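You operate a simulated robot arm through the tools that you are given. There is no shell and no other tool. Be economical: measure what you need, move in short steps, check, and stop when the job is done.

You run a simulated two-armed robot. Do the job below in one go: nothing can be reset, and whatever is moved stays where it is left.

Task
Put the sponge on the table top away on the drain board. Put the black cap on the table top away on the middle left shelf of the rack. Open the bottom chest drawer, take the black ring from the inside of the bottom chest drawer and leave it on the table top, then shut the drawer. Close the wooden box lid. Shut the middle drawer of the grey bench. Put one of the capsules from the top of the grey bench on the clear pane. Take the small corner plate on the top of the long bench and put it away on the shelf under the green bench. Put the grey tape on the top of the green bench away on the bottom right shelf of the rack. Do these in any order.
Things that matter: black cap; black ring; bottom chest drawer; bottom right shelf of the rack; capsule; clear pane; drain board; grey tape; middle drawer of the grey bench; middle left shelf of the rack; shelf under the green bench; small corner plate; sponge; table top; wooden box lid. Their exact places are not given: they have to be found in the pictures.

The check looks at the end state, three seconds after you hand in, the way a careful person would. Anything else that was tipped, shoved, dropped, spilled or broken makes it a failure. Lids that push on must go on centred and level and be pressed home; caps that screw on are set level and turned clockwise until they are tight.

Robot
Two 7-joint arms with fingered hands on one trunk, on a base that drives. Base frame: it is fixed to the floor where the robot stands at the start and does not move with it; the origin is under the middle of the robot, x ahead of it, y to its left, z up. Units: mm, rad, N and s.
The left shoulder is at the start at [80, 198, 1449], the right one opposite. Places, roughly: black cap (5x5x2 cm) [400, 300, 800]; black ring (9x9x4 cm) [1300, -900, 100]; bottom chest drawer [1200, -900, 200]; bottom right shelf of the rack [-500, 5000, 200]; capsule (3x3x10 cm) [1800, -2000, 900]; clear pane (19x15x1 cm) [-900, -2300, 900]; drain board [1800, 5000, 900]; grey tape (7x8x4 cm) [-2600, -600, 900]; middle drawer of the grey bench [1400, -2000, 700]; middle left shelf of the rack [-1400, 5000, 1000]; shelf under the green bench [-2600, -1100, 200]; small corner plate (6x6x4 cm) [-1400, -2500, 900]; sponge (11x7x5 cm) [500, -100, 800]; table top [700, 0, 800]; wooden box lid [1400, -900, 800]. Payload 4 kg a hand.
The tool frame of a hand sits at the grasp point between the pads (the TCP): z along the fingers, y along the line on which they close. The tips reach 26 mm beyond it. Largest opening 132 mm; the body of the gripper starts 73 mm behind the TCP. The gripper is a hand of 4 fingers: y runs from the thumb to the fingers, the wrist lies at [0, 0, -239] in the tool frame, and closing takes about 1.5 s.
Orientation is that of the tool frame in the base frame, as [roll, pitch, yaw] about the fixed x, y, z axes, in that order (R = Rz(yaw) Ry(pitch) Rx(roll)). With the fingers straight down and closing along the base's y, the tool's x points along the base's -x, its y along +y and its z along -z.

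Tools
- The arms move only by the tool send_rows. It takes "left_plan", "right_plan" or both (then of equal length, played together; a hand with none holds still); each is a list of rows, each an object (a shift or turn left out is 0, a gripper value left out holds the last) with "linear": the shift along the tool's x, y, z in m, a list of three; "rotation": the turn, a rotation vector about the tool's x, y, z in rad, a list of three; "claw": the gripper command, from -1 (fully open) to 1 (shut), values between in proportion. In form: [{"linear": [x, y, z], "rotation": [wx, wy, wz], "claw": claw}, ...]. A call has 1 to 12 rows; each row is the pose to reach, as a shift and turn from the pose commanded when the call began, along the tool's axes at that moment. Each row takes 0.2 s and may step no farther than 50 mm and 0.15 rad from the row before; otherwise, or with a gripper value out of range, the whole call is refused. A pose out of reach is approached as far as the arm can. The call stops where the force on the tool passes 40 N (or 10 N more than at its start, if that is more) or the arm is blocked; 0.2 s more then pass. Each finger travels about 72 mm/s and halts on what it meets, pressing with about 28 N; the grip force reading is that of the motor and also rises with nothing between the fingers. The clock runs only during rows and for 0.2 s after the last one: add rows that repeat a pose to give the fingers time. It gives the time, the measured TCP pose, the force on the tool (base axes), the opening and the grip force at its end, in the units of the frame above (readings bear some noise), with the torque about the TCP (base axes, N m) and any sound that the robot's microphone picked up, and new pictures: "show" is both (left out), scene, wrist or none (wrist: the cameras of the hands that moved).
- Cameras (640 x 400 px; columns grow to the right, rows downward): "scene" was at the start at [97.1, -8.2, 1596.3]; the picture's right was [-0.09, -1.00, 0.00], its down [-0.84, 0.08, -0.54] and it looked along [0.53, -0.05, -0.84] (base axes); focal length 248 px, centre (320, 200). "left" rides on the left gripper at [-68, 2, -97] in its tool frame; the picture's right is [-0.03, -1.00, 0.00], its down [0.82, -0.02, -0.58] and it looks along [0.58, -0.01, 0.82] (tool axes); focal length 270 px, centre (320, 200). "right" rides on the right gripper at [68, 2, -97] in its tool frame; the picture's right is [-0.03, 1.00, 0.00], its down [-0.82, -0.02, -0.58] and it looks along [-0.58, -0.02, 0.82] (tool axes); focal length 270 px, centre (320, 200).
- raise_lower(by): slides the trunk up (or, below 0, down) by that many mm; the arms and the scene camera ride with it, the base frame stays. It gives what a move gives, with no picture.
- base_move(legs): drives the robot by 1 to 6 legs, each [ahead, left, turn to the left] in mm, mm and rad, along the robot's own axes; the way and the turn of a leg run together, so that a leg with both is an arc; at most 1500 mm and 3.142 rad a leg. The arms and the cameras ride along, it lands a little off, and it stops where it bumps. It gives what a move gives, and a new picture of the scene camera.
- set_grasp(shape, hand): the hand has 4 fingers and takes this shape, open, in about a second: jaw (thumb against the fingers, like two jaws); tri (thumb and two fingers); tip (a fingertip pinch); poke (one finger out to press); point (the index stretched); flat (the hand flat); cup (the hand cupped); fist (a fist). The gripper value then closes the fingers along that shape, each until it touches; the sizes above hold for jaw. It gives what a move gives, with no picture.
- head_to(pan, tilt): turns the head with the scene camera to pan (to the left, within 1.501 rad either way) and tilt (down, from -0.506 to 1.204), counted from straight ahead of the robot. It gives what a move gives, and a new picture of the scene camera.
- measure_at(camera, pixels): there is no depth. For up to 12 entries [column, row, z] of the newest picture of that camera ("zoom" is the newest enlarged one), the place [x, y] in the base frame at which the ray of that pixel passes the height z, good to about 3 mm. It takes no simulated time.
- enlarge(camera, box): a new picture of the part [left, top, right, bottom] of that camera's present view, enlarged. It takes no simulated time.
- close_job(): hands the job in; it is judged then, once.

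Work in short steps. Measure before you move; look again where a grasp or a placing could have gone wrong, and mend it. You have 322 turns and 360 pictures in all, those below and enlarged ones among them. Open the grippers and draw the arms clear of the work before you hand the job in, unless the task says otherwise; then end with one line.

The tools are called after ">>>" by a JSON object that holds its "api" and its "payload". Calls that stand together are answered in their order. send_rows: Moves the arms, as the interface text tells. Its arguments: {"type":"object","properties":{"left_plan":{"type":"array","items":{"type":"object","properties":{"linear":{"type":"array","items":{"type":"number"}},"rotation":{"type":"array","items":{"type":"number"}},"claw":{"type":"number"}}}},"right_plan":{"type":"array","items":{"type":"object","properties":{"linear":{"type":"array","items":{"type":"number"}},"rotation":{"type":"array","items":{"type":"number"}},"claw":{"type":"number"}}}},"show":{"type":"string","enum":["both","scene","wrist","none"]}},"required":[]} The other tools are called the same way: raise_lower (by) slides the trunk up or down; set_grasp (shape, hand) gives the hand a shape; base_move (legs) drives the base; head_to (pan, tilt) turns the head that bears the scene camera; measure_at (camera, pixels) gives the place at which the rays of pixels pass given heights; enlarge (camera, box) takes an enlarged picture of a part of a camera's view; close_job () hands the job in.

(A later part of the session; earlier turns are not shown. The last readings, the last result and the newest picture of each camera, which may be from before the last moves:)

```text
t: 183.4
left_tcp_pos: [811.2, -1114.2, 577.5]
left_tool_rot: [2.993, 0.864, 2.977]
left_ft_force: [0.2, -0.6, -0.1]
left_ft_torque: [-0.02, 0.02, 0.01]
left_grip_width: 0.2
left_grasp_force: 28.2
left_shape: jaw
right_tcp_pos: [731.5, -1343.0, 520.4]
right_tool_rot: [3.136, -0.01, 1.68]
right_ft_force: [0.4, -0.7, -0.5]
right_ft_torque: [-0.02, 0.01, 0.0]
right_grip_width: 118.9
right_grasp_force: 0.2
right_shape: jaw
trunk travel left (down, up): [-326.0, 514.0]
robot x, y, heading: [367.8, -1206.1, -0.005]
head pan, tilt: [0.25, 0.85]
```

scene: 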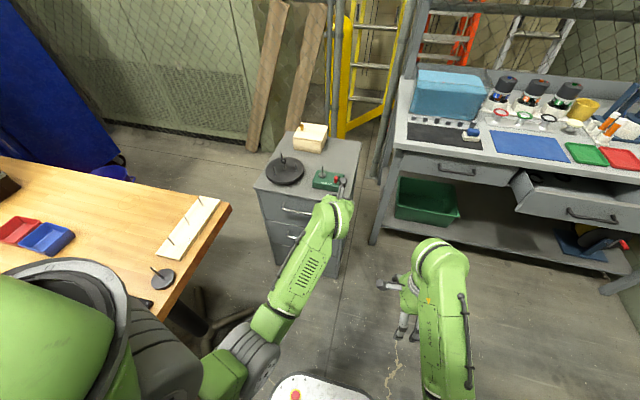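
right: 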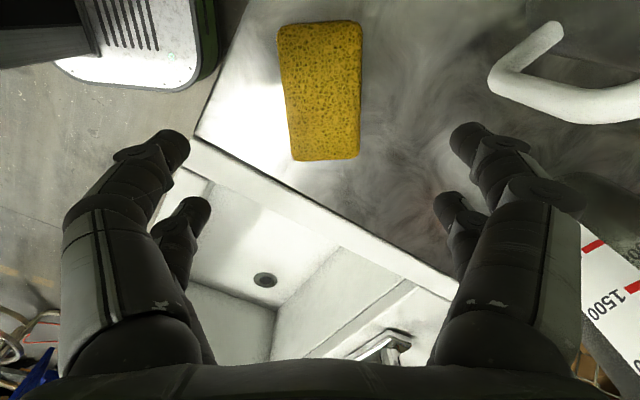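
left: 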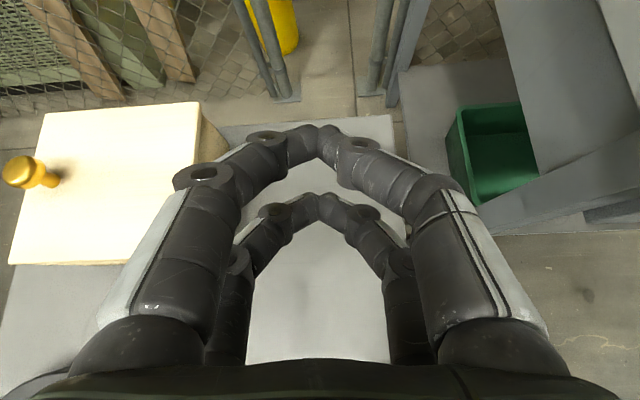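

Now roll the left hand -1.57 about its axis (closing vertical) and open it.

>>> {"api": "send_rows", "payload": {"left_plan": [{"rotation": [0, 0, -0.145], "claw": 0.5}, {"rotation": [0, 0, -0.29], "claw": 0}, {"rotation": [0, 0, -0.435], "claw": -0.3}, {"rotation": [0, 0, -0.58]}, {"rotation": [0, 0, -0.725]}, {"rotation": [0, 0, -0.87]}, {"rotation": [0, 0, -1.015]}, {"rotation": [0, 0, -1.16]}, {"rotation": [0, 0, -1.305]}, {"rotation": [0, 0, -1.45]}, {"rotation": [0, 0, -1.57]}, {"rotation": [0, 0, -1.57]}], "show": "wrist"}}

>>> {"api": "head_to", "payload": {"pan": 0.2, "tilt": 0.6}}

```text
t: 186.0
left_tcp_pos: [812.1, -1113.3, 578.1]
left_tool_rot: [-2.272, 0.095, -1.623]
left_ft_force: [0.2, 0.3, 0.2]
left_ft_torque: [-0.01, 0.01, -0.02]
left_grip_width: 85.5
left_grasp_force: 0.0
left_shape: jaw
right_tcp_pos: [731.3, -1342.9, 519.3]
right_tool_rot: [3.135, -0.01, 1.683]
right_ft_force: [0.0, 0.4, 0.4]
right_ft_torque: [0.0, 0.01, 0.02]
right_grip_width: 118.6
right_grasp_force: 0.0
right_shape: jaw
trunk travel left (down, up): [-326.0, 514.0]
robot x, y, heading: [367.7, -1206.0, -0.009]
head pan, tilt: [0.25, 0.85]
```

left: 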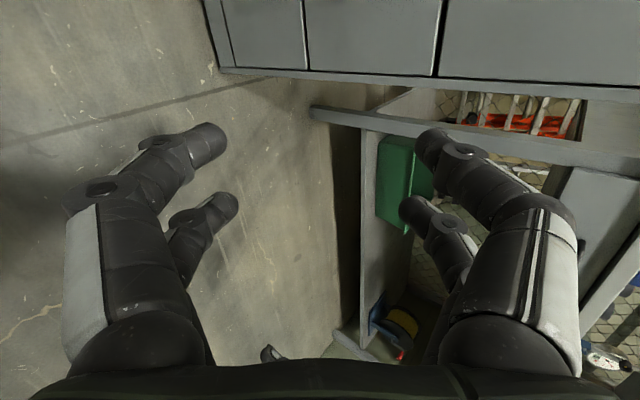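

```text
t: 186.8
left_tcp_pos: [811.4, -1114.1, 576.7]
left_tool_rot: [-2.273, 0.097, -1.621]
left_ft_force: [-0.2, 0.4, -0.7]
left_ft_torque: [-0.03, -0.01, 0.03]
left_grip_width: 85.4
left_grasp_force: 0.1
left_shape: jaw
right_tcp_pos: [732.7, -1342.3, 521.0]
right_tool_rot: [3.135, -0.011, 1.681]
right_ft_force: [0.0, 0.7, 0.0]
right_ft_torque: [-0.01, 0.0, -0.01]
right_grip_width: 118.7
right_grasp_force: 0.0
right_shape: jaw
trunk travel left (down, up): [-326.0, 514.0]
robot x, y, heading: [367.9, -1202.4, -0.001]
head pan, tilt: [0.201, 0.6]
```

scene: 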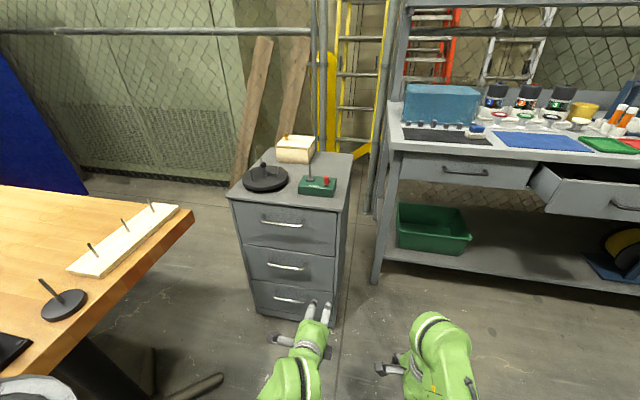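

Measure the bottom handle in this view.

>>> {"api": "enlarge", "payload": {"camera": "scene", "box": [220, 200, 350, 330]}}

>>> {"api": "measure_at", "payload": {"camera": "scene", "pixels": [[290, 300, 200], [290, 300, 170], [286, 267, 380], [282, 224, 600], [257, 315, 0], [335, 328, 0], [228, 197, 735], [335, 210, 735]]}}

```text
3.08 times, centred on (285, 265) of scene
```

zoom: 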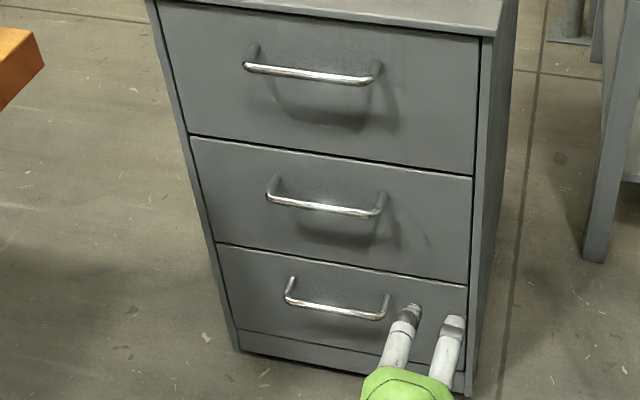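

```text
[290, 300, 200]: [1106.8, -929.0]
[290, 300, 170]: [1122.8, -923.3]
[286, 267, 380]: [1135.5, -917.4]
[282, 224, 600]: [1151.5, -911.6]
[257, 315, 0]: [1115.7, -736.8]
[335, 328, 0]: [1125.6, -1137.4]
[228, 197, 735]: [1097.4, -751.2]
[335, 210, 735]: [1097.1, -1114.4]
```

Estimated bottom handle bar: (1085,-935,≈241), drawer face x≈1116. Lower the trunk 300, level the left hand (+0.6 about tool x).

>>> {"api": "raise_lower", "payload": {"by": -300}}

>>> {"api": "send_rows", "payload": {"left_plan": [{"rotation": [0.12, 0, 0]}, {"rotation": [0.24, 0, 0]}, {"rotation": [0.36, 0, 0]}, {"rotation": [0.48, 0, 0]}, {"rotation": [0.6, 0, 0]}, {"rotation": [0.6, 0, 0]}], "show": "both"}}

```text
t: 189.8
left_tcp_pos: [811.3, -1113.9, 277.5]
left_tool_rot: [-2.273, 0.095, -1.62]
left_ft_force: [0.1, -0.6, -0.2]
left_ft_torque: [0.01, -0.03, 0.01]
left_grip_width: 85.4
left_grasp_force: 0.0
left_shape: jaw
right_tcp_pos: [731.6, -1343.6, 220.9]
right_tool_rot: [3.135, -0.01, 1.681]
right_ft_force: [0.0, -0.3, -0.2]
right_ft_torque: [-0.01, 0.0, 0.01]
right_grip_width: 118.5
right_grasp_force: 0.0
right_shape: jaw
trunk travel left (down, up): [-26.0, 814.0]
robot x, y, heading: [365.0, -1202.2, -0.007]
head pan, tilt: [0.201, 0.6]
```

```text
t: 191.2
left_tcp_pos: [813.1, -1114.8, 280.4]
left_tool_rot: [-1.671, 0.098, -1.622]
left_ft_force: [0.2, 0.0, -0.3]
left_ft_torque: [-0.01, 0.0, -0.02]
left_grip_width: 85.6
left_grasp_force: 0.0
left_shape: jaw
right_tcp_pos: [731.1, -1343.6, 221.3]
right_tool_rot: [3.135, -0.011, 1.682]
right_ft_force: [0.5, 0.1, -0.2]
right_ft_torque: [-0.04, 0.03, 0.01]
right_grip_width: 118.9
right_grasp_force: 0.0
right_shape: jaw
trunk travel left (down, up): [-26.0, 814.0]
robot x, y, heading: [363.9, -1208.6, -0.004]
head pan, tilt: [0.201, 0.6]
```

scene: 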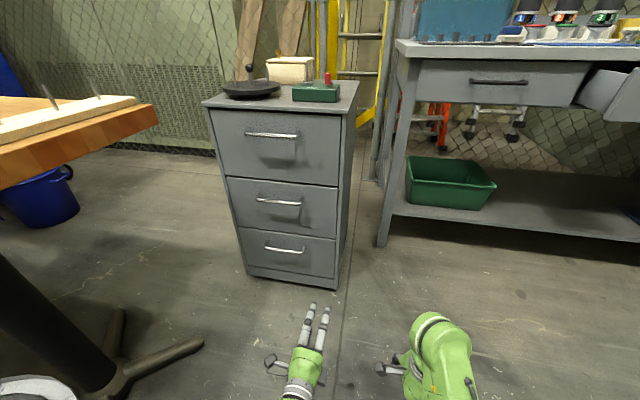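
left: 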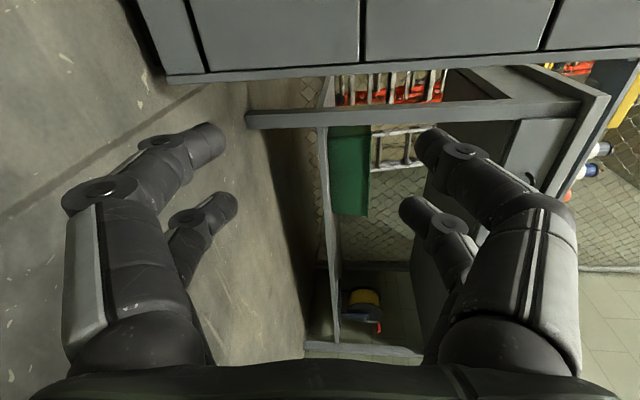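

>>> {"api": "measure_at", "payload": {"camera": "scene", "pixels": [[284, 250, 240], [284, 250, 225], [266, 247, 240], [302, 252, 240], [278, 202, 430], [245, 273, 0], [337, 290, 0], [200, 345, 0], [107, 395, 0]]}}

>>> {"api": "enlarge", "payload": {"camera": "scene", "box": [220, 220, 350, 340]}}

```text
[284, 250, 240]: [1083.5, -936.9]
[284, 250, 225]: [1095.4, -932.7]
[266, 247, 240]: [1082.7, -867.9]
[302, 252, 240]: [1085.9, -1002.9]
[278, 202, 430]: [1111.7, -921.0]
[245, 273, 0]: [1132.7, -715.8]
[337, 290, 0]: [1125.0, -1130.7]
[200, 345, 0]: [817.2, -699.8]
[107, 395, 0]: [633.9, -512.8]
```

```text
3.33 times, centred on (285, 280) of scene
```

zoom: 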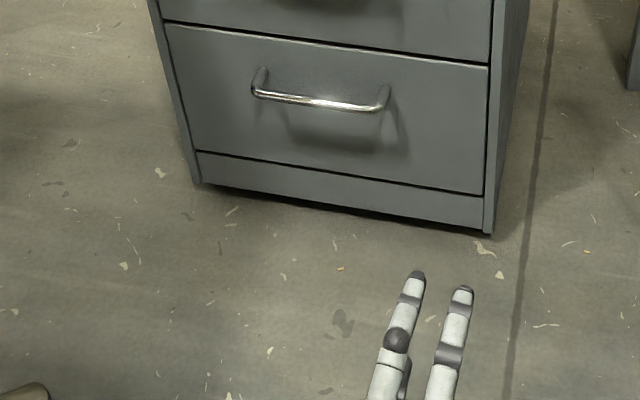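

Handle confirmed at (1084,-937,240), ~130 long. Drive 160 ahead and bring the left hand to just before it.

>>> {"api": "base_move", "payload": {"legs": [[160, 0, 0]]}}

>>> {"api": "send_rows", "payload": {"left_plan": [{"linear": [-0.035, 0.011, 0.008], "rotation": [0, 0, -0.03]}, {"linear": [-0.07, 0.022, 0.017], "rotation": [0, 0, -0.06]}, {"linear": [-0.105, 0.033, 0.026], "rotation": [0, 0, -0.1]}, {"linear": [-0.14, 0.044, 0.035], "rotation": [0, 0, -0.1]}, {"linear": [-0.175, 0.055, 0.043], "rotation": [0, 0, -0.1]}, {"linear": [-0.175, 0.055, 0.043], "rotation": [0, 0, -0.1]}], "show": "both"}}

```text
t: 192.6
left_tcp_pos: [971.2, -1113.8, 278.5]
left_tool_rot: [-1.672, 0.101, -1.621]
left_ft_force: [0.9, 0.3, -1.3]
left_ft_torque: [-0.02, -0.01, -0.01]
left_grip_width: 85.5
left_grasp_force: 0.0
left_shape: jaw
right_tcp_pos: [890.6, -1344.2, 219.7]
right_tool_rot: [3.136, -0.015, 1.684]
right_ft_force: [-0.5, -0.3, 0.6]
right_ft_torque: [-0.01, 0.01, -0.01]
right_grip_width: 118.9
right_grasp_force: 0.1
right_shape: jaw
trunk travel left (down, up): [-26.0, 814.0]
robot x, y, heading: [527.5, -1206.4, -0.004]
head pan, tilt: [0.201, 0.6]
```

scene: 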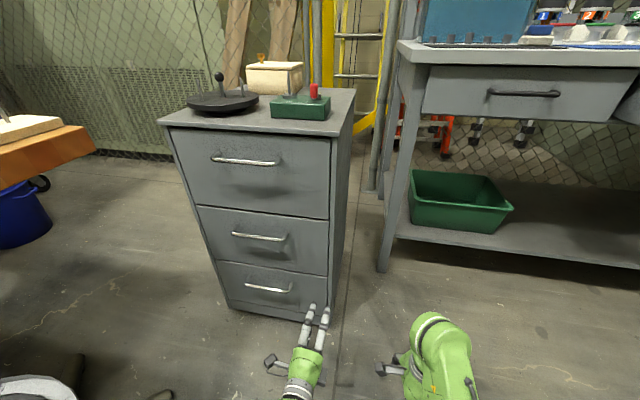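

```text
t: 193.8
left_tcp_pos: [1008.7, -1070.2, 253.5]
left_tool_rot: [-1.653, -0.011, -1.897]
left_ft_force: [0.8, 1.0, 0.4]
left_ft_torque: [0.02, -0.01, -0.02]
left_grip_width: 85.8
left_grasp_force: 0.0
left_shape: jaw
right_tcp_pos: [890.5, -1341.5, 227.5]
right_tool_rot: [3.132, 0.0, 1.685]
right_ft_force: [-0.5, 0.0, 0.7]
right_ft_torque: [0.0, 0.03, -0.02]
right_grip_width: 118.7
right_grasp_force: 0.0
right_shape: jaw
trunk travel left (down, up): [-26.0, 814.0]
robot x, y, heading: [526.8, -1208.1, -0.007]
head pan, tilt: [0.201, 0.6]
stopped in row 5 (left hand): the arm was blocked; the commanded pose is now the measured one
```

scene: 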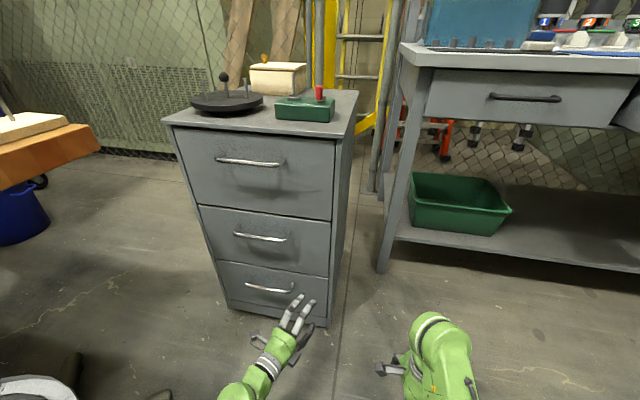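
left: 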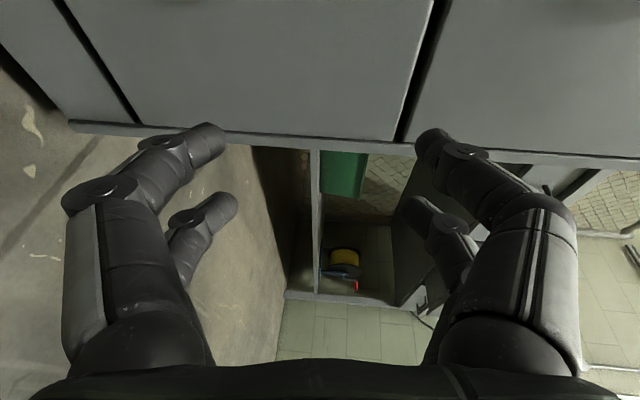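

The arm met a limit to the left. Look at where the left elbow and the table end are before shifting the base left.

>>> {"api": "head_to", "payload": {"pan": 0.95, "tilt": 0.55}}

```text
t: 194.9
left_tcp_pos: [1009.1, -1068.0, 252.6]
left_tool_rot: [-1.652, -0.008, -1.897]
left_ft_force: [-0.3, 0.7, 0.3]
left_ft_torque: [0.01, -0.01, -0.01]
left_grip_width: 85.7
left_grasp_force: 0.1
left_shape: jaw
right_tcp_pos: [890.1, -1342.0, 227.8]
right_tool_rot: [3.132, 0.004, 1.685]
right_ft_force: [1.1, 0.5, 0.0]
right_ft_torque: [-0.01, 0.0, 0.04]
right_grip_width: 118.7
right_grasp_force: 0.0
right_shape: jaw
trunk travel left (down, up): [-26.0, 814.0]
robot x, y, heading: [528.9, -1211.1, -0.0]
head pan, tilt: [0.949, 0.55]
```

scene: 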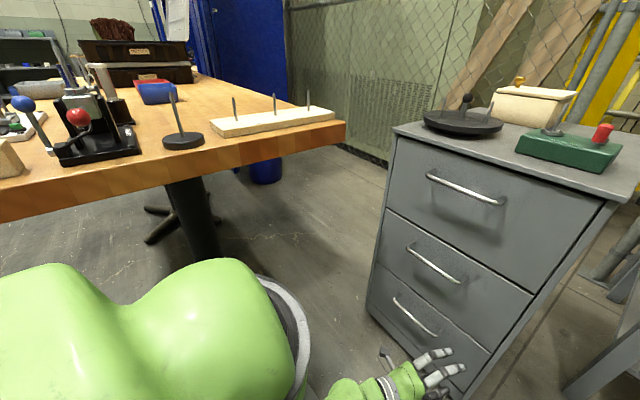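

The wrist limit suggests turning the base instead: rotating +0.3 in place makes the hand point straight at the handle (≈(945,-932)).

>>> {"api": "base_move", "payload": {"legs": [[0, 0, 0.31]]}}

>>> {"api": "head_to", "payload": {"pan": 0.2, "tilt": 0.7}}

```text
t: 196.3
left_tcp_pos: [943.5, -926.7, 252.1]
left_tool_rot: [-1.651, -0.008, -1.583]
left_ft_force: [-0.3, -0.3, 0.3]
left_ft_torque: [0.02, 0.02, -0.01]
left_grip_width: 85.9
left_grasp_force: 0.1
left_shape: jaw
right_tcp_pos: [915.0, -1222.7, 227.4]
right_tool_rot: [3.131, 0.004, 1.998]
right_ft_force: [-0.2, 0.0, 0.2]
right_ft_torque: [-0.03, 0.04, 0.06]
right_grip_width: 118.7
right_grasp_force: 0.1
right_shape: jaw
trunk travel left (down, up): [-26.0, 814.0]
robot x, y, heading: [526.0, -1206.2, 0.313]
head pan, tilt: [0.949, 0.55]
```

scene: 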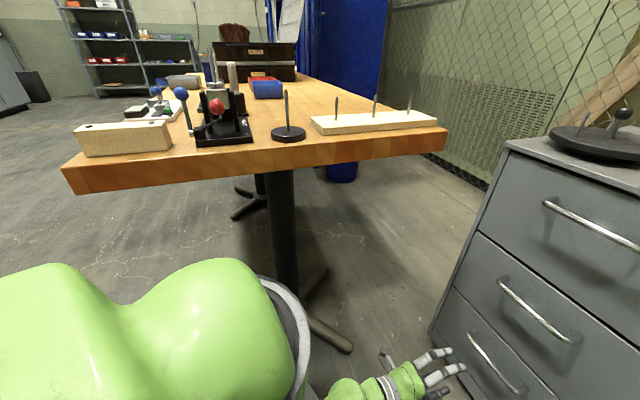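

```text
t: 197.4
left_tcp_pos: [944.7, -930.1, 253.0]
left_tool_rot: [-1.647, -0.003, -1.593]
left_ft_force: [0.8, 0.5, 0.2]
left_ft_torque: [0.01, -0.02, 0.0]
left_grip_width: 85.8
left_grasp_force: 0.0
left_shape: jaw
right_tcp_pos: [916.2, -1221.9, 223.5]
right_tool_rot: [3.133, -0.002, 1.998]
right_ft_force: [0.3, -0.4, -0.8]
right_ft_torque: [-0.04, 0.01, 0.02]
right_grip_width: 118.4
right_grasp_force: 0.1
right_shape: jaw
trunk travel left (down, up): [-26.0, 814.0]
robot x, y, heading: [527.9, -1202.9, 0.309]
head pan, tilt: [0.201, 0.7]
```

scene: 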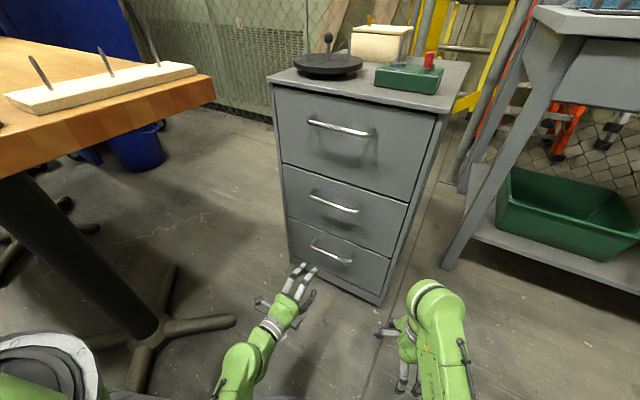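

Aligned with the handle. Drive ~90 mm along +x world, then check with the wrist camera.

>>> {"api": "base_move", "payload": {"legs": [[86, -27, 0]]}}

>>> {"api": "send_rows", "payload": {"left_plan": [{"linear": [0, 0, 0.01]}, {"linear": [0, 0, 0.02]}, {"linear": [0, 0, 0.02]}], "show": "wrist"}}

```text
t: 198.5
left_tcp_pos: [1035.7, -928.9, 254.7]
left_tool_rot: [-1.645, -0.001, -1.592]
left_ft_force: [0.7, -0.1, -0.6]
left_ft_torque: [-0.04, 0.03, 0.0]
left_grip_width: 86.0
left_grasp_force: 0.0
left_shape: jaw
right_tcp_pos: [1005.6, -1221.8, 225.1]
right_tool_rot: [3.134, -0.003, 1.999]
right_ft_force: [-0.1, 0.2, -0.7]
right_ft_torque: [0.04, -0.02, 0.02]
right_grip_width: 118.5
right_grasp_force: 0.0
right_shape: jaw
trunk travel left (down, up): [-26.0, 814.0]
robot x, y, heading: [612.4, -1202.6, 0.308]
head pan, tilt: [0.201, 0.7]
```

scene: 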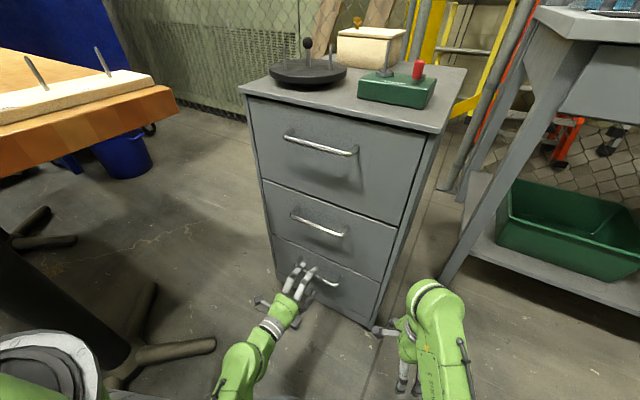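

```text
t: 199.3
left_tcp_pos: [1056.2, -930.6, 256.3]
left_tool_rot: [-1.645, 0.013, -1.591]
left_ft_force: [-0.3, 0.1, 0.0]
left_ft_torque: [-0.01, -0.01, 0.01]
left_grip_width: 85.7
left_grasp_force: 0.1
left_shape: jaw
right_tcp_pos: [1004.5, -1223.5, 222.0]
right_tool_rot: [3.131, -0.013, 1.997]
right_ft_force: [0.5, 0.2, -0.1]
right_ft_torque: [0.01, 0.0, 0.02]
right_grip_width: 118.6
right_grasp_force: 0.1
right_shape: jaw
trunk travel left (down, up): [-26.0, 814.0]
robot x, y, heading: [615.3, -1205.6, 0.311]
head pan, tilt: [0.201, 0.7]
```

left: 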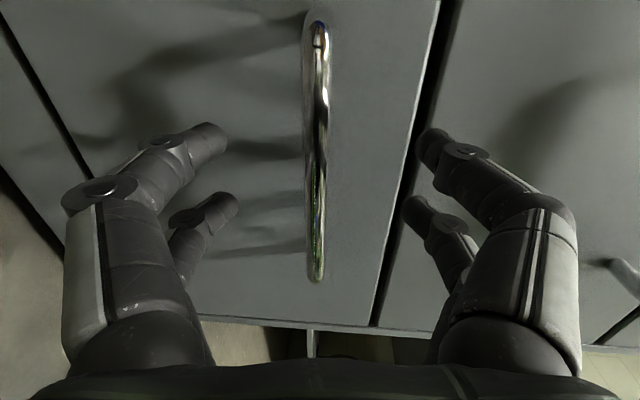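

Handle bar centred between the fingers (col 318). Advance 16 mm and close.

>>> {"api": "send_rows", "payload": {"left_plan": [{"linear": [0, 0, 0.008]}, {"linear": [0, 0, 0.016]}, {"linear": [0, 0, 0.016], "claw": 0.2}, {"linear": [0, 0, 0.016], "claw": 0.6}, {"linear": [0, 0, 0.016], "claw": 0.9}, {"linear": [0, 0, 0.016], "claw": 0.95}, {"linear": [0, 0, 0.016], "claw": 0.95}, {"linear": [0, 0, 0.016], "claw": 0.95}], "show": "wrist"}}

```text
t: 201.1
left_tcp_pos: [1072.4, -930.5, 255.1]
left_tool_rot: [-1.645, 0.012, -1.591]
left_ft_force: [0.7, -0.4, -0.5]
left_ft_torque: [-0.03, 0.02, -0.01]
left_grip_width: 3.7
left_grasp_force: 0.0
left_shape: jaw
right_tcp_pos: [1005.6, -1223.5, 222.5]
right_tool_rot: [3.132, -0.014, 1.998]
right_ft_force: [-0.2, 0.5, 0.1]
right_ft_torque: [-0.02, -0.02, 0.0]
right_grip_width: 118.8
right_grasp_force: 0.1
right_shape: jaw
trunk travel left (down, up): [-26.0, 814.0]
robot x, y, heading: [616.3, -1209.5, 0.31]
head pan, tilt: [0.201, 0.7]
```

left: 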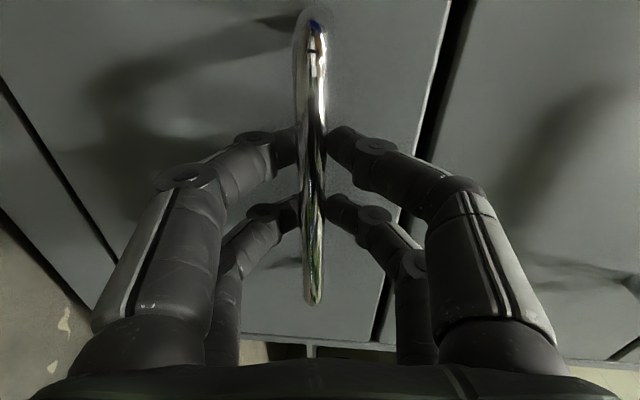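

Close fully to see if the bar is really held.

>>> {"api": "send_rows", "payload": {"left_plan": [{"linear": [0, 0, 0], "claw": 1}, {"linear": [0, 0, 0], "claw": 1}, {"linear": [0, 0, 0], "claw": 1}], "show": "wrist"}}

```text
t: 201.9
left_tcp_pos: [1072.2, -930.9, 255.3]
left_tool_rot: [-1.644, 0.013, -1.592]
left_ft_force: [0.4, -0.5, -0.4]
left_ft_torque: [0.0, 0.0, 0.04]
left_grip_width: 0.2
left_grasp_force: 28.0
left_shape: jaw
right_tcp_pos: [1004.8, -1223.3, 221.4]
right_tool_rot: [3.132, -0.015, 1.998]
right_ft_force: [0.1, 0.1, 0.3]
right_ft_torque: [0.0, 0.02, 0.0]
right_grip_width: 118.6
right_grasp_force: 0.1
right_shape: jaw
trunk travel left (down, up): [-26.0, 814.0]
robot x, y, heading: [613.8, -1205.3, 0.309]
head pan, tilt: [0.201, 0.7]
```

left: 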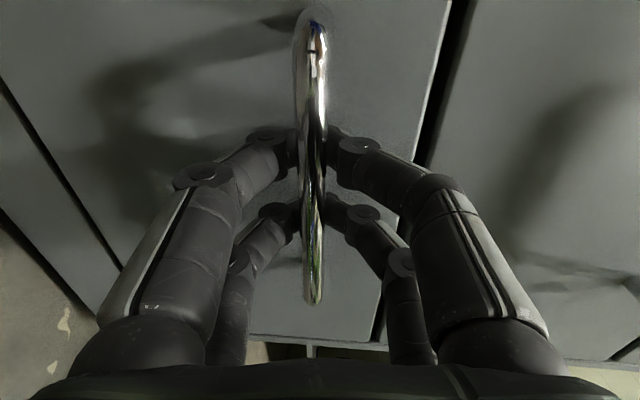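

The fingers closed behind the bar, so it is hooked inside the hand. Pull by driving back along -x world 150 mm.

>>> {"api": "base_move", "payload": {"legs": [[-143, 46, 0]]}}

```text
t: 203.2
left_tcp_pos: [923.4, -931.0, 254.9]
left_tool_rot: [-1.644, 0.011, -1.591]
left_ft_force: [-1.3, 0.3, 0.6]
left_ft_torque: [-0.03, -0.01, 0.01]
left_grip_width: 0.2
left_grasp_force: 27.9
left_shape: jaw
right_tcp_pos: [855.0, -1223.1, 221.5]
right_tool_rot: [3.131, -0.013, 1.999]
right_ft_force: [0.0, 0.4, -0.6]
right_ft_torque: [0.04, 0.02, 0.0]
right_grip_width: 118.6
right_grasp_force: 0.1
right_shape: jaw
trunk travel left (down, up): [-26.0, 814.0]
robot x, y, heading: [465.8, -1205.3, 0.311]
head pan, tilt: [0.201, 0.7]
```

scene: 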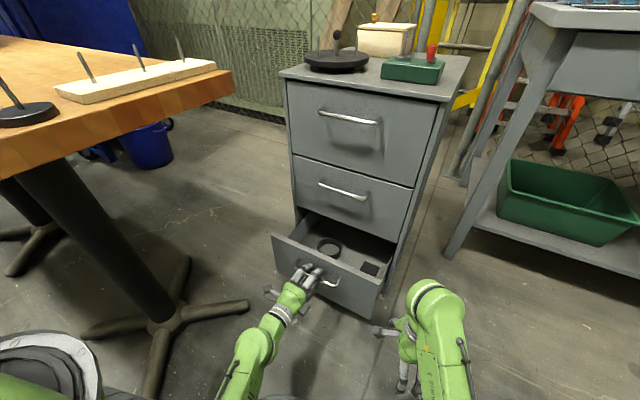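

Drawer opening; the ring shows at (330,247). Pull another 150 mm.

>>> {"api": "base_move", "payload": {"legs": [[-143, 46, 0]]}}

>>> {"api": "enlarge", "payload": {"camera": "scene", "box": [240, 180, 440, 330]}}

```text
t: 204.6
left_tcp_pos: [796.2, -929.0, 258.9]
left_tool_rot: [-1.634, 0.014, -1.594]
left_ft_force: [17.7, 2.6, -5.3]
left_ft_torque: [0.06, -0.05, -0.06]
left_grip_width: 0.2
left_grasp_force: 27.8
left_shape: jaw
right_tcp_pos: [722.7, -1223.6, 220.7]
right_tool_rot: [3.135, -0.01, 1.994]
right_ft_force: [0.2, -0.1, -0.1]
right_ft_torque: [-0.02, -0.04, -0.01]
right_grip_width: 118.6
right_grasp_force: 0.0
right_shape: jaw
trunk travel left (down, up): [-26.0, 814.0]
robot x, y, heading: [329.9, -1204.8, 0.306]
head pan, tilt: [0.201, 0.7]
stopped in leg 1: the force on the tool passed its limit (the readings are from after the stop); the commanded pose is now the measured one
```

scene: 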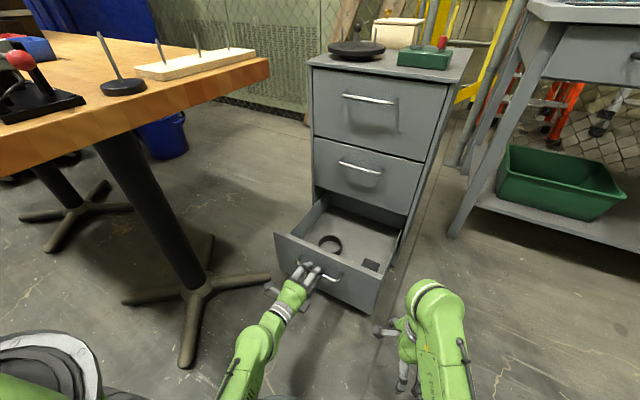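

```text
2.67 times, centred on (340, 255) of scene
```

zoom: 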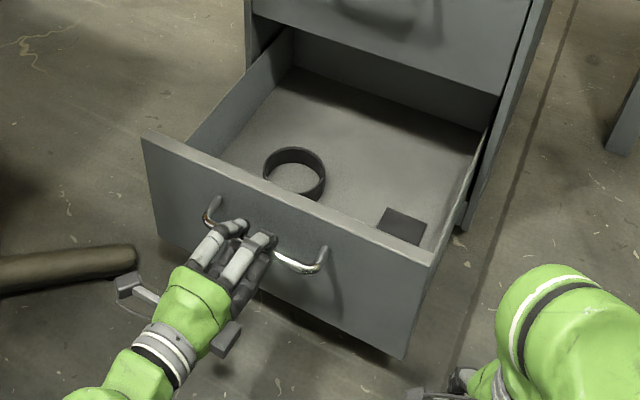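

The drawer is at its stop. Measure the ring and the drawer edges.

>>> {"api": "measure_at", "payload": {"camera": "scene", "pixels": [[330, 239, 150], [322, 246, 150], [341, 246, 150], [331, 252, 150], [331, 245, 130], [274, 237, 290], [381, 279, 290], [313, 200, 290]]}}

>>> {"api": "enlarge", "payload": {"camera": "scene", "box": [300, 220, 400, 290]}}

```text
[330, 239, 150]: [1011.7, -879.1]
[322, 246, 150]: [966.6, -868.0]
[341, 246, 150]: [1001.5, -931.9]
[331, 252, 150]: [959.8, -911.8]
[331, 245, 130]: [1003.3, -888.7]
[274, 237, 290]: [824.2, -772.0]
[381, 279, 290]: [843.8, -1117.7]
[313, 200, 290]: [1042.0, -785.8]
```

```text
5.71 times, centred on (350, 255) of scene
```

zoom: 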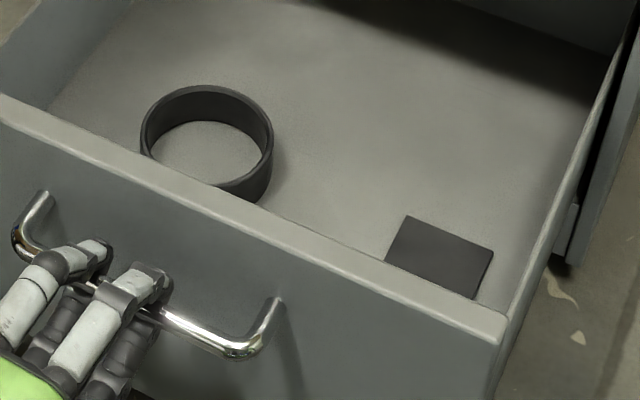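

Ring centre ≈(985,-898), panel top z≈290 at x≈840. Release the handle and retreat.

>>> {"api": "send_rows", "payload": {"left_plan": [{"claw": 0.5}, {"claw": 0.2}, {"claw": 0.2}, {"linear": [0, 0, -0.03], "claw": 0.2}, {"linear": [0, 0, -0.07], "claw": 0.2}, {"linear": [0, 0, -0.11], "claw": 0.2}, {"linear": [0, -0.04, -0.13], "claw": 0.2}, {"linear": [0, -0.08, -0.13], "claw": 0.2}], "show": "scene"}}

```text
t: 206.1
left_tcp_pos: [723.3, -987.9, 320.4]
left_tool_rot: [-1.526, 0.072, -1.826]
left_ft_force: [0.7, -0.4, 0.4]
left_ft_torque: [-0.02, -0.05, 0.01]
left_grip_width: 53.0
left_grasp_force: 0.0
left_shape: jaw
right_tcp_pos: [722.8, -1221.9, 220.1]
right_tool_rot: [-3.139, 0.011, 1.998]
right_ft_force: [0.7, 0.0, 0.7]
right_ft_torque: [-0.03, 0.01, 0.03]
right_grip_width: 118.7
right_grasp_force: 0.1
right_shape: jaw
trunk travel left (down, up): [-26.0, 814.0]
robot x, y, heading: [337.3, -1203.0, 0.309]
head pan, tilt: [0.201, 0.7]
stopped in row 7 (left hand): the arm was blocked; the commanded pose is now the measured one
```

scene: 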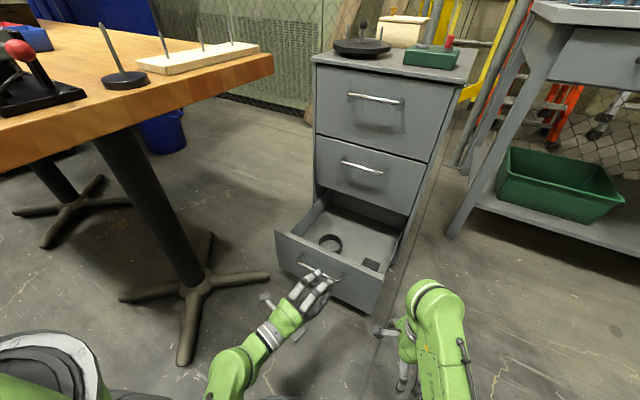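

Drawer stayed open. Raise the trunk 250 and roll the left hand back (+1.5 about tool z).

>>> {"api": "raise_lower", "payload": {"by": 250}}

>>> {"api": "send_rows", "payload": {"left_plan": [{"rotation": [0, 0, 0.14]}, {"rotation": [0, 0, 0.28]}, {"rotation": [0, 0, 0.42]}, {"rotation": [0, 0, 0.56]}, {"rotation": [0, 0, 0.7]}, {"rotation": [0, 0, 0.84]}, {"rotation": [0, 0, 0.98]}, {"rotation": [0, 0, 1.12]}, {"rotation": [0, 0, 1.26]}, {"rotation": [0, 0, 1.4]}, {"rotation": [0, 0, 1.54]}, {"rotation": [0, 0, 1.54], "claw": -1}], "show": "scene"}}

```text
t: 208.7
left_tcp_pos: [717.8, -982.7, 570.6]
left_tool_rot: [-1.53, 0.073, -1.821]
left_ft_force: [-0.2, 0.2, -0.5]
left_ft_torque: [0.0, 0.01, 0.0]
left_grip_width: 52.8
left_grasp_force: 0.0
left_shape: jaw
right_tcp_pos: [720.0, -1218.8, 473.7]
right_tool_rot: [3.138, 0.005, 1.994]
right_ft_force: [1.0, 0.7, -0.1]
right_ft_torque: [0.03, 0.0, 0.0]
right_grip_width: 118.8
right_grasp_force: 0.0
right_shape: jaw
trunk travel left (down, up): [-276.0, 564.0]
robot x, y, heading: [330.6, -1208.2, 0.313]
head pan, tilt: [0.201, 0.7]
```

```text
t: 211.3
left_tcp_pos: [718.7, -987.2, 569.8]
left_tool_rot: [0.903, 1.51, 0.646]
left_ft_force: [0.6, 0.0, 0.3]
left_ft_torque: [0.0, -0.02, 0.01]
left_grip_width: 108.2
left_grasp_force: 0.0
left_shape: jaw
right_tcp_pos: [722.6, -1220.0, 472.4]
right_tool_rot: [3.137, 0.001, 1.993]
right_ft_force: [-0.3, 0.3, 0.6]
right_ft_torque: [0.03, 0.04, 0.01]
right_grip_width: 118.6
right_grasp_force: 0.0
right_shape: jaw
trunk travel left (down, up): [-276.0, 564.0]
robot x, y, heading: [332.9, -1205.6, 0.312]
head pan, tilt: [0.201, 0.7]
```

scene: 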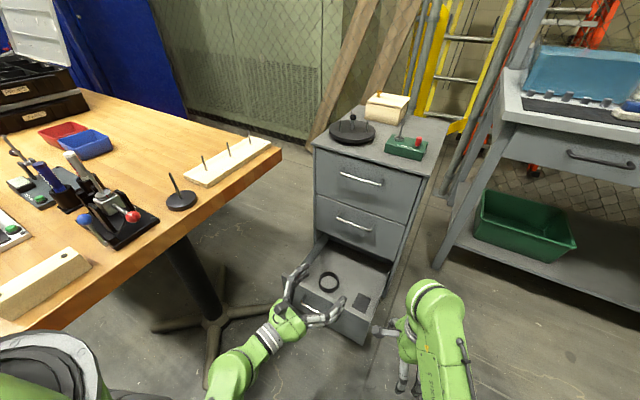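

Now tilt the left hand down by ~1.1 rad about tool y.

>>> {"api": "send_rows", "payload": {"left_plan": [{"rotation": [0, 0.14, 0]}, {"rotation": [0, 0.28, 0]}, {"rotation": [0, 0.42, 0]}, {"rotation": [0, 0.56, 0]}, {"rotation": [0, 0.7, 0]}, {"rotation": [0, 0.84, 0]}, {"rotation": [0, 0.98, 0]}, {"rotation": [0, 1.1, 0]}, {"rotation": [0, 1.1, 0]}], "show": "wrist"}}

>>> {"api": "base_move", "payload": {"legs": [[170, 40, -0.1]]}}

```text
t: 213.3
left_tcp_pos: [720.0, -990.3, 572.3]
left_tool_rot: [3.075, 0.502, 2.861]
left_ft_force: [0.4, 0.3, -0.7]
left_ft_torque: [0.01, -0.01, 0.0]
left_grip_width: 131.9
left_grasp_force: 0.0
left_shape: jaw
right_tcp_pos: [722.9, -1223.4, 470.4]
right_tool_rot: [3.135, -0.01, 1.996]
right_ft_force: [1.0, 0.1, 0.1]
right_ft_torque: [-0.02, -0.03, 0.02]
right_grip_width: 118.6
right_grasp_force: 0.0
right_shape: jaw
trunk travel left (down, up): [-276.0, 564.0]
robot x, y, heading: [333.7, -1209.0, 0.306]
head pan, tilt: [0.201, 0.7]
```

left: 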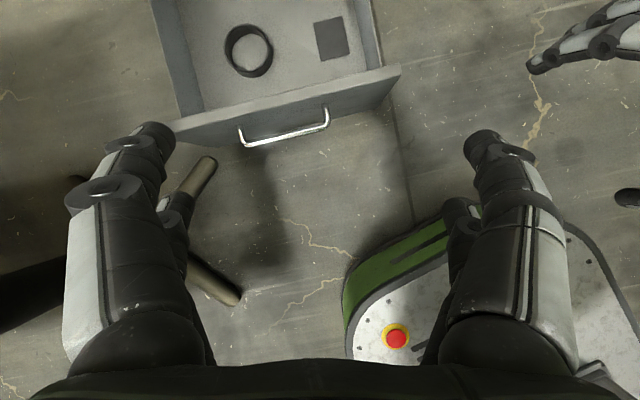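

```text
t: 214.8
left_tcp_pos: [894.0, -947.1, 570.8]
left_tool_rot: [3.078, 0.502, 2.76]
left_ft_force: [-0.1, 0.5, 0.0]
left_ft_torque: [-0.01, 0.0, 0.02]
left_grip_width: 131.9
left_grasp_force: 0.0
left_shape: jaw
right_tcp_pos: [872.6, -1180.9, 470.0]
right_tool_rot: [3.136, -0.011, 1.894]
right_ft_force: [0.6, 0.2, -0.3]
right_ft_torque: [-0.01, 0.04, -0.02]
right_grip_width: 118.8
right_grasp_force: 0.0
right_shape: jaw
trunk travel left (down, up): [-276.0, 564.0]
robot x, y, heading: [487.3, -1123.2, 0.205]
head pan, tilt: [0.201, 0.7]
```

scene: 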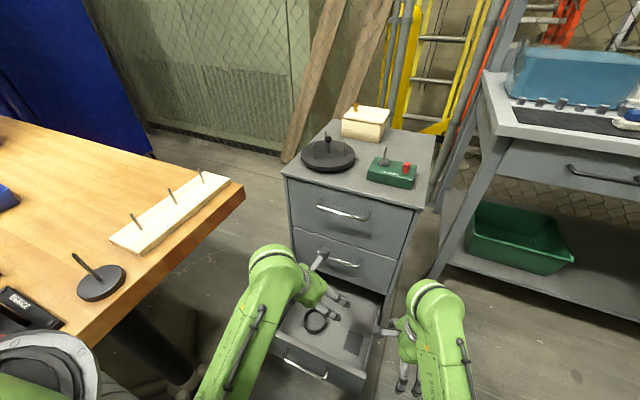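

Move over the ring and down to z≈420, then look.

>>> {"api": "send_rows", "payload": {"left_plan": [{"linear": [0.005, 0.012, 0.032]}, {"linear": [0.01, 0.024, 0.064]}, {"linear": [0.015, 0.036, 0.096]}, {"linear": [0.02, 0.048, 0.128]}, {"linear": [0.026, 0.059, 0.161]}, {"linear": [0.026, 0.059, 0.161]}], "show": "wrist"}}

```text
t: 216.2
left_tcp_pos: [969.3, -901.8, 420.6]
left_tool_rot: [3.076, 0.504, 2.76]
left_ft_force: [-0.5, 1.3, -0.2]
left_ft_torque: [0.02, -0.02, 0.0]
left_grip_width: 132.0
left_grasp_force: 0.0
left_shape: jaw
right_tcp_pos: [871.6, -1180.9, 470.4]
right_tool_rot: [3.133, -0.012, 1.893]
right_ft_force: [-0.7, 0.4, 0.1]
right_ft_torque: [0.03, 0.0, 0.0]
right_grip_width: 118.6
right_grasp_force: 0.1
right_shape: jaw
trunk travel left (down, up): [-276.0, 564.0]
robot x, y, heading: [487.7, -1125.9, 0.21]
head pan, tilt: [0.201, 0.7]
```

left: 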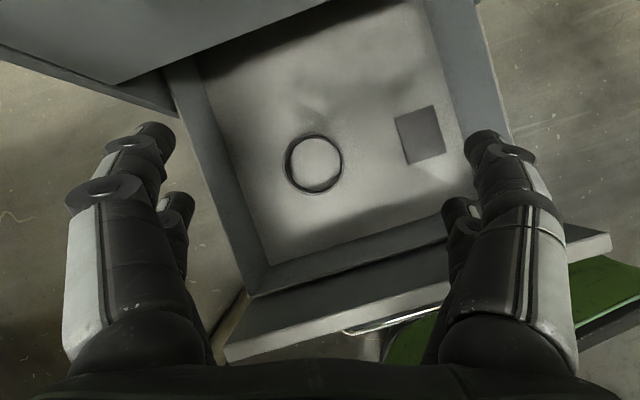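

>>> {"api": "measure_at", "payload": {"camera": "left", "pixels": [[284, 163, 150], [343, 160, 150], [314, 133, 150], [314, 194, 130], [314, 163, 150], [314, 163, 120], [168, 70, 290], [255, 290, 290]]}}

```text
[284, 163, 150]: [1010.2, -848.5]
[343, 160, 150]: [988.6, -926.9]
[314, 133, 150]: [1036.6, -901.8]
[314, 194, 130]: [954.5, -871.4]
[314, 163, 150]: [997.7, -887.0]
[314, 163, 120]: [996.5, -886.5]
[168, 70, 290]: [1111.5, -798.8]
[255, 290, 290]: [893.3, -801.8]
```

Ring centre ≈(997,-887), ø≈84. Drive 45 mm closer, reduce the tilt by 0.2, and lower the trunk 150.

>>> {"api": "base_move", "payload": {"legs": [[45, 0, 0]]}}

>>> {"api": "send_rows", "payload": {"left_plan": [{"linear": [0.01, 0, 0], "rotation": [0, 0.1, 0]}, {"linear": [0.025, 0, 0], "rotation": [0, 0.2, 0]}, {"linear": [0.025, 0, 0], "rotation": [0, 0.2, 0]}], "show": "none"}}

>>> {"api": "raise_lower", "payload": {"by": -150}}

>>> {"api": "enlarge", "payload": {"camera": "left", "box": [0, 0, 640, 400]}}

```text
t: 217.1
left_tcp_pos: [1012.8, -894.8, 420.3]
left_tool_rot: [3.078, 0.502, 2.76]
left_ft_force: [0.7, -1.0, -0.1]
left_ft_torque: [0.0, 0.01, -0.01]
left_grip_width: 131.9
left_grasp_force: 0.1
left_shape: jaw
right_tcp_pos: [917.5, -1171.6, 469.9]
right_tool_rot: [3.135, -0.009, 1.892]
right_ft_force: [0.5, 0.0, -0.5]
right_ft_torque: [-0.01, -0.03, -0.04]
right_grip_width: 118.7
right_grasp_force: 0.1
right_shape: jaw
trunk travel left (down, up): [-276.0, 564.0]
robot x, y, heading: [533.2, -1110.8, 0.206]
head pan, tilt: [0.201, 0.7]
```

scene: 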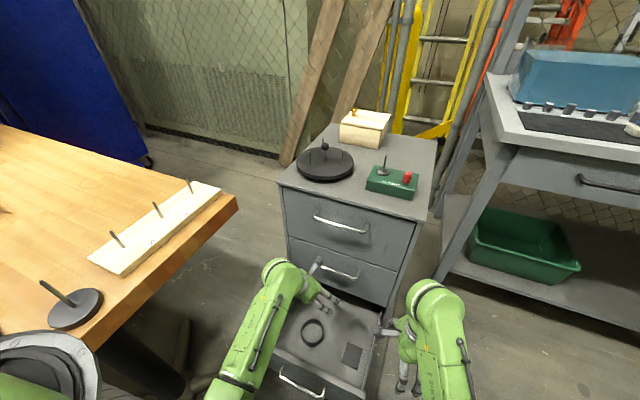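

```text
t: 217.8
left_tcp_pos: [991.7, -884.8, 408.9]
left_tool_rot: [3.08, 0.302, 2.774]
left_ft_force: [0.5, -0.1, 0.4]
left_ft_torque: [-0.01, -0.03, 0.0]
left_grip_width: 132.1
left_grasp_force: 0.1
left_shape: jaw
right_tcp_pos: [915.7, -1170.5, 470.9]
right_tool_rot: [3.134, -0.01, 1.894]
right_ft_force: [0.4, -0.4, -0.7]
right_ft_torque: [0.01, 0.01, 0.02]
right_grip_width: 118.6
right_grasp_force: 0.1
right_shape: jaw
trunk travel left (down, up): [-276.0, 564.0]
robot x, y, heading: [533.9, -1112.2, 0.21]
head pan, tilt: [0.201, 0.7]
```

```text
t: 219.6
left_tcp_pos: [991.8, -886.6, 259.2]
left_tool_rot: [3.08, 0.304, 2.773]
left_ft_force: [-0.2, 0.6, 0.3]
left_ft_torque: [0.01, -0.01, -0.03]
left_grip_width: 131.7
left_grasp_force: 0.1
left_shape: jaw
right_tcp_pos: [915.6, -1172.4, 320.7]
right_tool_rot: [3.136, -0.01, 1.892]
right_ft_force: [0.0, 0.0, -0.9]
right_ft_torque: [-0.05, 0.01, 0.0]
right_grip_width: 118.7
right_grasp_force: 0.0
right_shape: jaw
trunk travel left (down, up): [-126.0, 714.0]
robot x, y, heading: [529.7, -1114.9, 0.207]
head pan, tilt: [0.201, 0.7]
```

```text
1.00 times, centred on (320, 200) of left
```

zoom: 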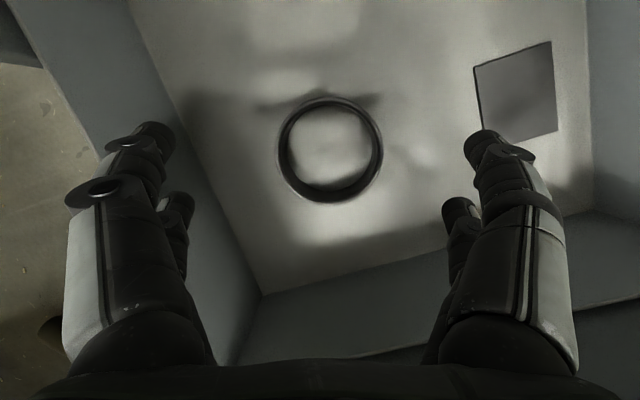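

Ring centred between the fingers. Descend 95 mm.

>>> {"api": "send_rows", "payload": {"left_plan": [{"linear": [0.008, -0.004, 0.025]}, {"linear": [0.016, -0.006, 0.05]}, {"linear": [0.023, -0.008, 0.075]}, {"linear": [0.028, -0.009, 0.09]}, {"linear": [0.028, -0.009, 0.09]}], "show": "wrist"}}

```text
t: 220.8
left_tcp_pos: [991.4, -889.1, 164.9]
left_tool_rot: [3.08, 0.303, 2.772]
left_ft_force: [0.2, -0.8, 0.1]
left_ft_torque: [-0.02, 0.0, 0.02]
left_grip_width: 131.9
left_grasp_force: 0.1
left_shape: jaw
right_tcp_pos: [915.9, -1171.9, 320.9]
right_tool_rot: [3.135, -0.01, 1.893]
right_ft_force: [0.4, 0.1, 0.2]
right_ft_torque: [-0.01, 0.01, 0.01]
right_grip_width: 118.6
right_grasp_force: 0.0
right_shape: jaw
trunk travel left (down, up): [-126.0, 714.0]
robot x, y, heading: [528.0, -1113.2, 0.209]
head pan, tilt: [0.201, 0.7]
```

left: 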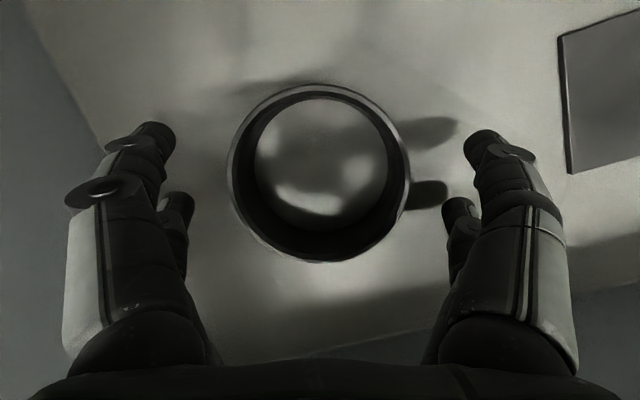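

Centred. Descend 12 mm more and close.

>>> {"api": "send_rows", "payload": {"left_plan": [{"linear": [0.0035, 0, 0.012]}, {"linear": [0.0035, 0, 0.012], "claw": -0.6}, {"linear": [0.0035, 0, 0.012], "claw": -0.3}, {"linear": [0.0035, 0, 0.012], "claw": 0}, {"linear": [0.0035, 0, 0.012], "claw": 0.1}, {"linear": [0.0035, 0, 0.012], "claw": 0.1}, {"linear": [0.0035, 0, 0.012], "claw": 0.1}], "show": "wrist"}}

```text
t: 222.4
left_tcp_pos: [990.2, -889.2, 151.8]
left_tool_rot: [3.08, 0.305, 2.772]
left_ft_force: [0.6, 1.2, -0.2]
left_ft_torque: [0.0, 0.06, -0.04]
left_grip_width: 72.0
left_grasp_force: 27.5
left_shape: jaw
right_tcp_pos: [916.4, -1171.3, 319.8]
right_tool_rot: [3.134, -0.01, 1.895]
right_ft_force: [0.6, -0.3, 0.1]
right_ft_torque: [-0.03, 0.0, -0.02]
right_grip_width: 118.7
right_grasp_force: 0.0
right_shape: jaw
trunk travel left (down, up): [-126.0, 714.0]
robot x, y, heading: [530.2, -1115.3, 0.208]
head pan, tilt: [0.201, 0.7]
```

left: 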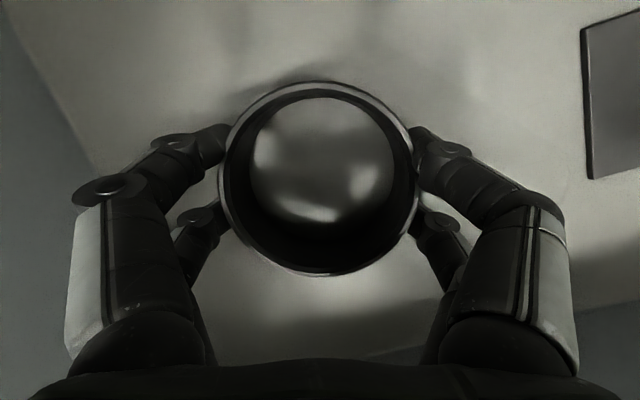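

Gripped (72 mm). Lift the ring clear with trunk +250, checking.

>>> {"api": "send_rows", "payload": {"left_plan": [{"linear": [-0.009, 0.002, -0.029], "claw": 0.4}, {"linear": [-0.018, 0.004, -0.057], "claw": 0.4}, {"linear": [-0.027, 0.006, -0.086], "claw": 0.4}, {"linear": [-0.036, 0.007, -0.114], "claw": 0.4}], "show": "none"}}

>>> {"api": "raise_lower", "payload": {"by": 300}}

>>> {"api": "head_to", "payload": {"pan": 0.1, "tilt": 0.9}}

```text
t: 223.4
left_tcp_pos: [992.6, -887.6, 272.5]
left_tool_rot: [3.083, 0.303, 2.772]
left_ft_force: [0.1, 0.4, -0.2]
left_ft_torque: [0.0, 0.01, 0.03]
left_grip_width: 71.9
left_grasp_force: 28.3
left_shape: jaw
right_tcp_pos: [914.8, -1170.5, 320.0]
right_tool_rot: [3.134, -0.01, 1.893]
right_ft_force: [-0.2, 0.0, 0.3]
right_ft_torque: [-0.03, 0.02, -0.01]
right_grip_width: 118.8
right_grasp_force: 0.0
right_shape: jaw
trunk travel left (down, up): [-126.0, 714.0]
robot x, y, heading: [533.0, -1112.2, 0.208]
head pan, tilt: [0.201, 0.7]
```

```text
t: 226.4
left_tcp_pos: [992.9, -886.9, 573.0]
left_tool_rot: [3.083, 0.303, 2.772]
left_ft_force: [-0.3, -0.2, -0.4]
left_ft_torque: [-0.01, 0.01, 0.01]
left_grip_width: 71.9
left_grasp_force: 27.8
left_shape: jaw
right_tcp_pos: [914.6, -1173.3, 620.4]
right_tool_rot: [3.134, -0.009, 1.894]
right_ft_force: [-0.7, 0.4, -0.1]
right_ft_torque: [0.01, 0.02, 0.02]
right_grip_width: 118.7
right_grasp_force: 0.2
right_shape: jaw
trunk travel left (down, up): [-426.0, 414.0]
robot x, y, heading: [529.5, -1115.7, 0.209]
head pan, tilt: [0.201, 0.7]
```

```text
t: 227.1
left_tcp_pos: [991.0, -887.1, 572.1]
left_tool_rot: [3.08, 0.305, 2.773]
left_ft_force: [0.5, 0.1, -0.6]
left_ft_torque: [0.02, -0.02, 0.0]
left_grip_width: 71.7
left_grasp_force: 27.9
left_shape: jaw
right_tcp_pos: [916.0, -1172.5, 621.4]
right_tool_rot: [3.134, -0.01, 1.893]
right_ft_force: [0.2, -0.1, 0.5]
right_ft_torque: [-0.02, 0.0, 0.02]
right_grip_width: 118.6
right_grasp_force: 0.1
right_shape: jaw
trunk travel left (down, up): [-426.0, 414.0]
robot x, y, heading: [530.6, -1112.1, 0.205]
head pan, tilt: [0.099, 0.901]
```

scene: 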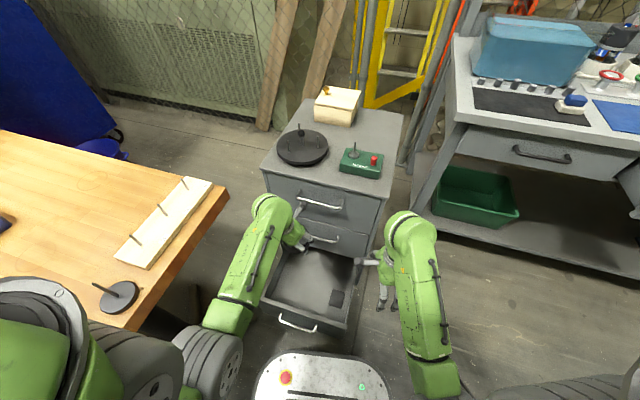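

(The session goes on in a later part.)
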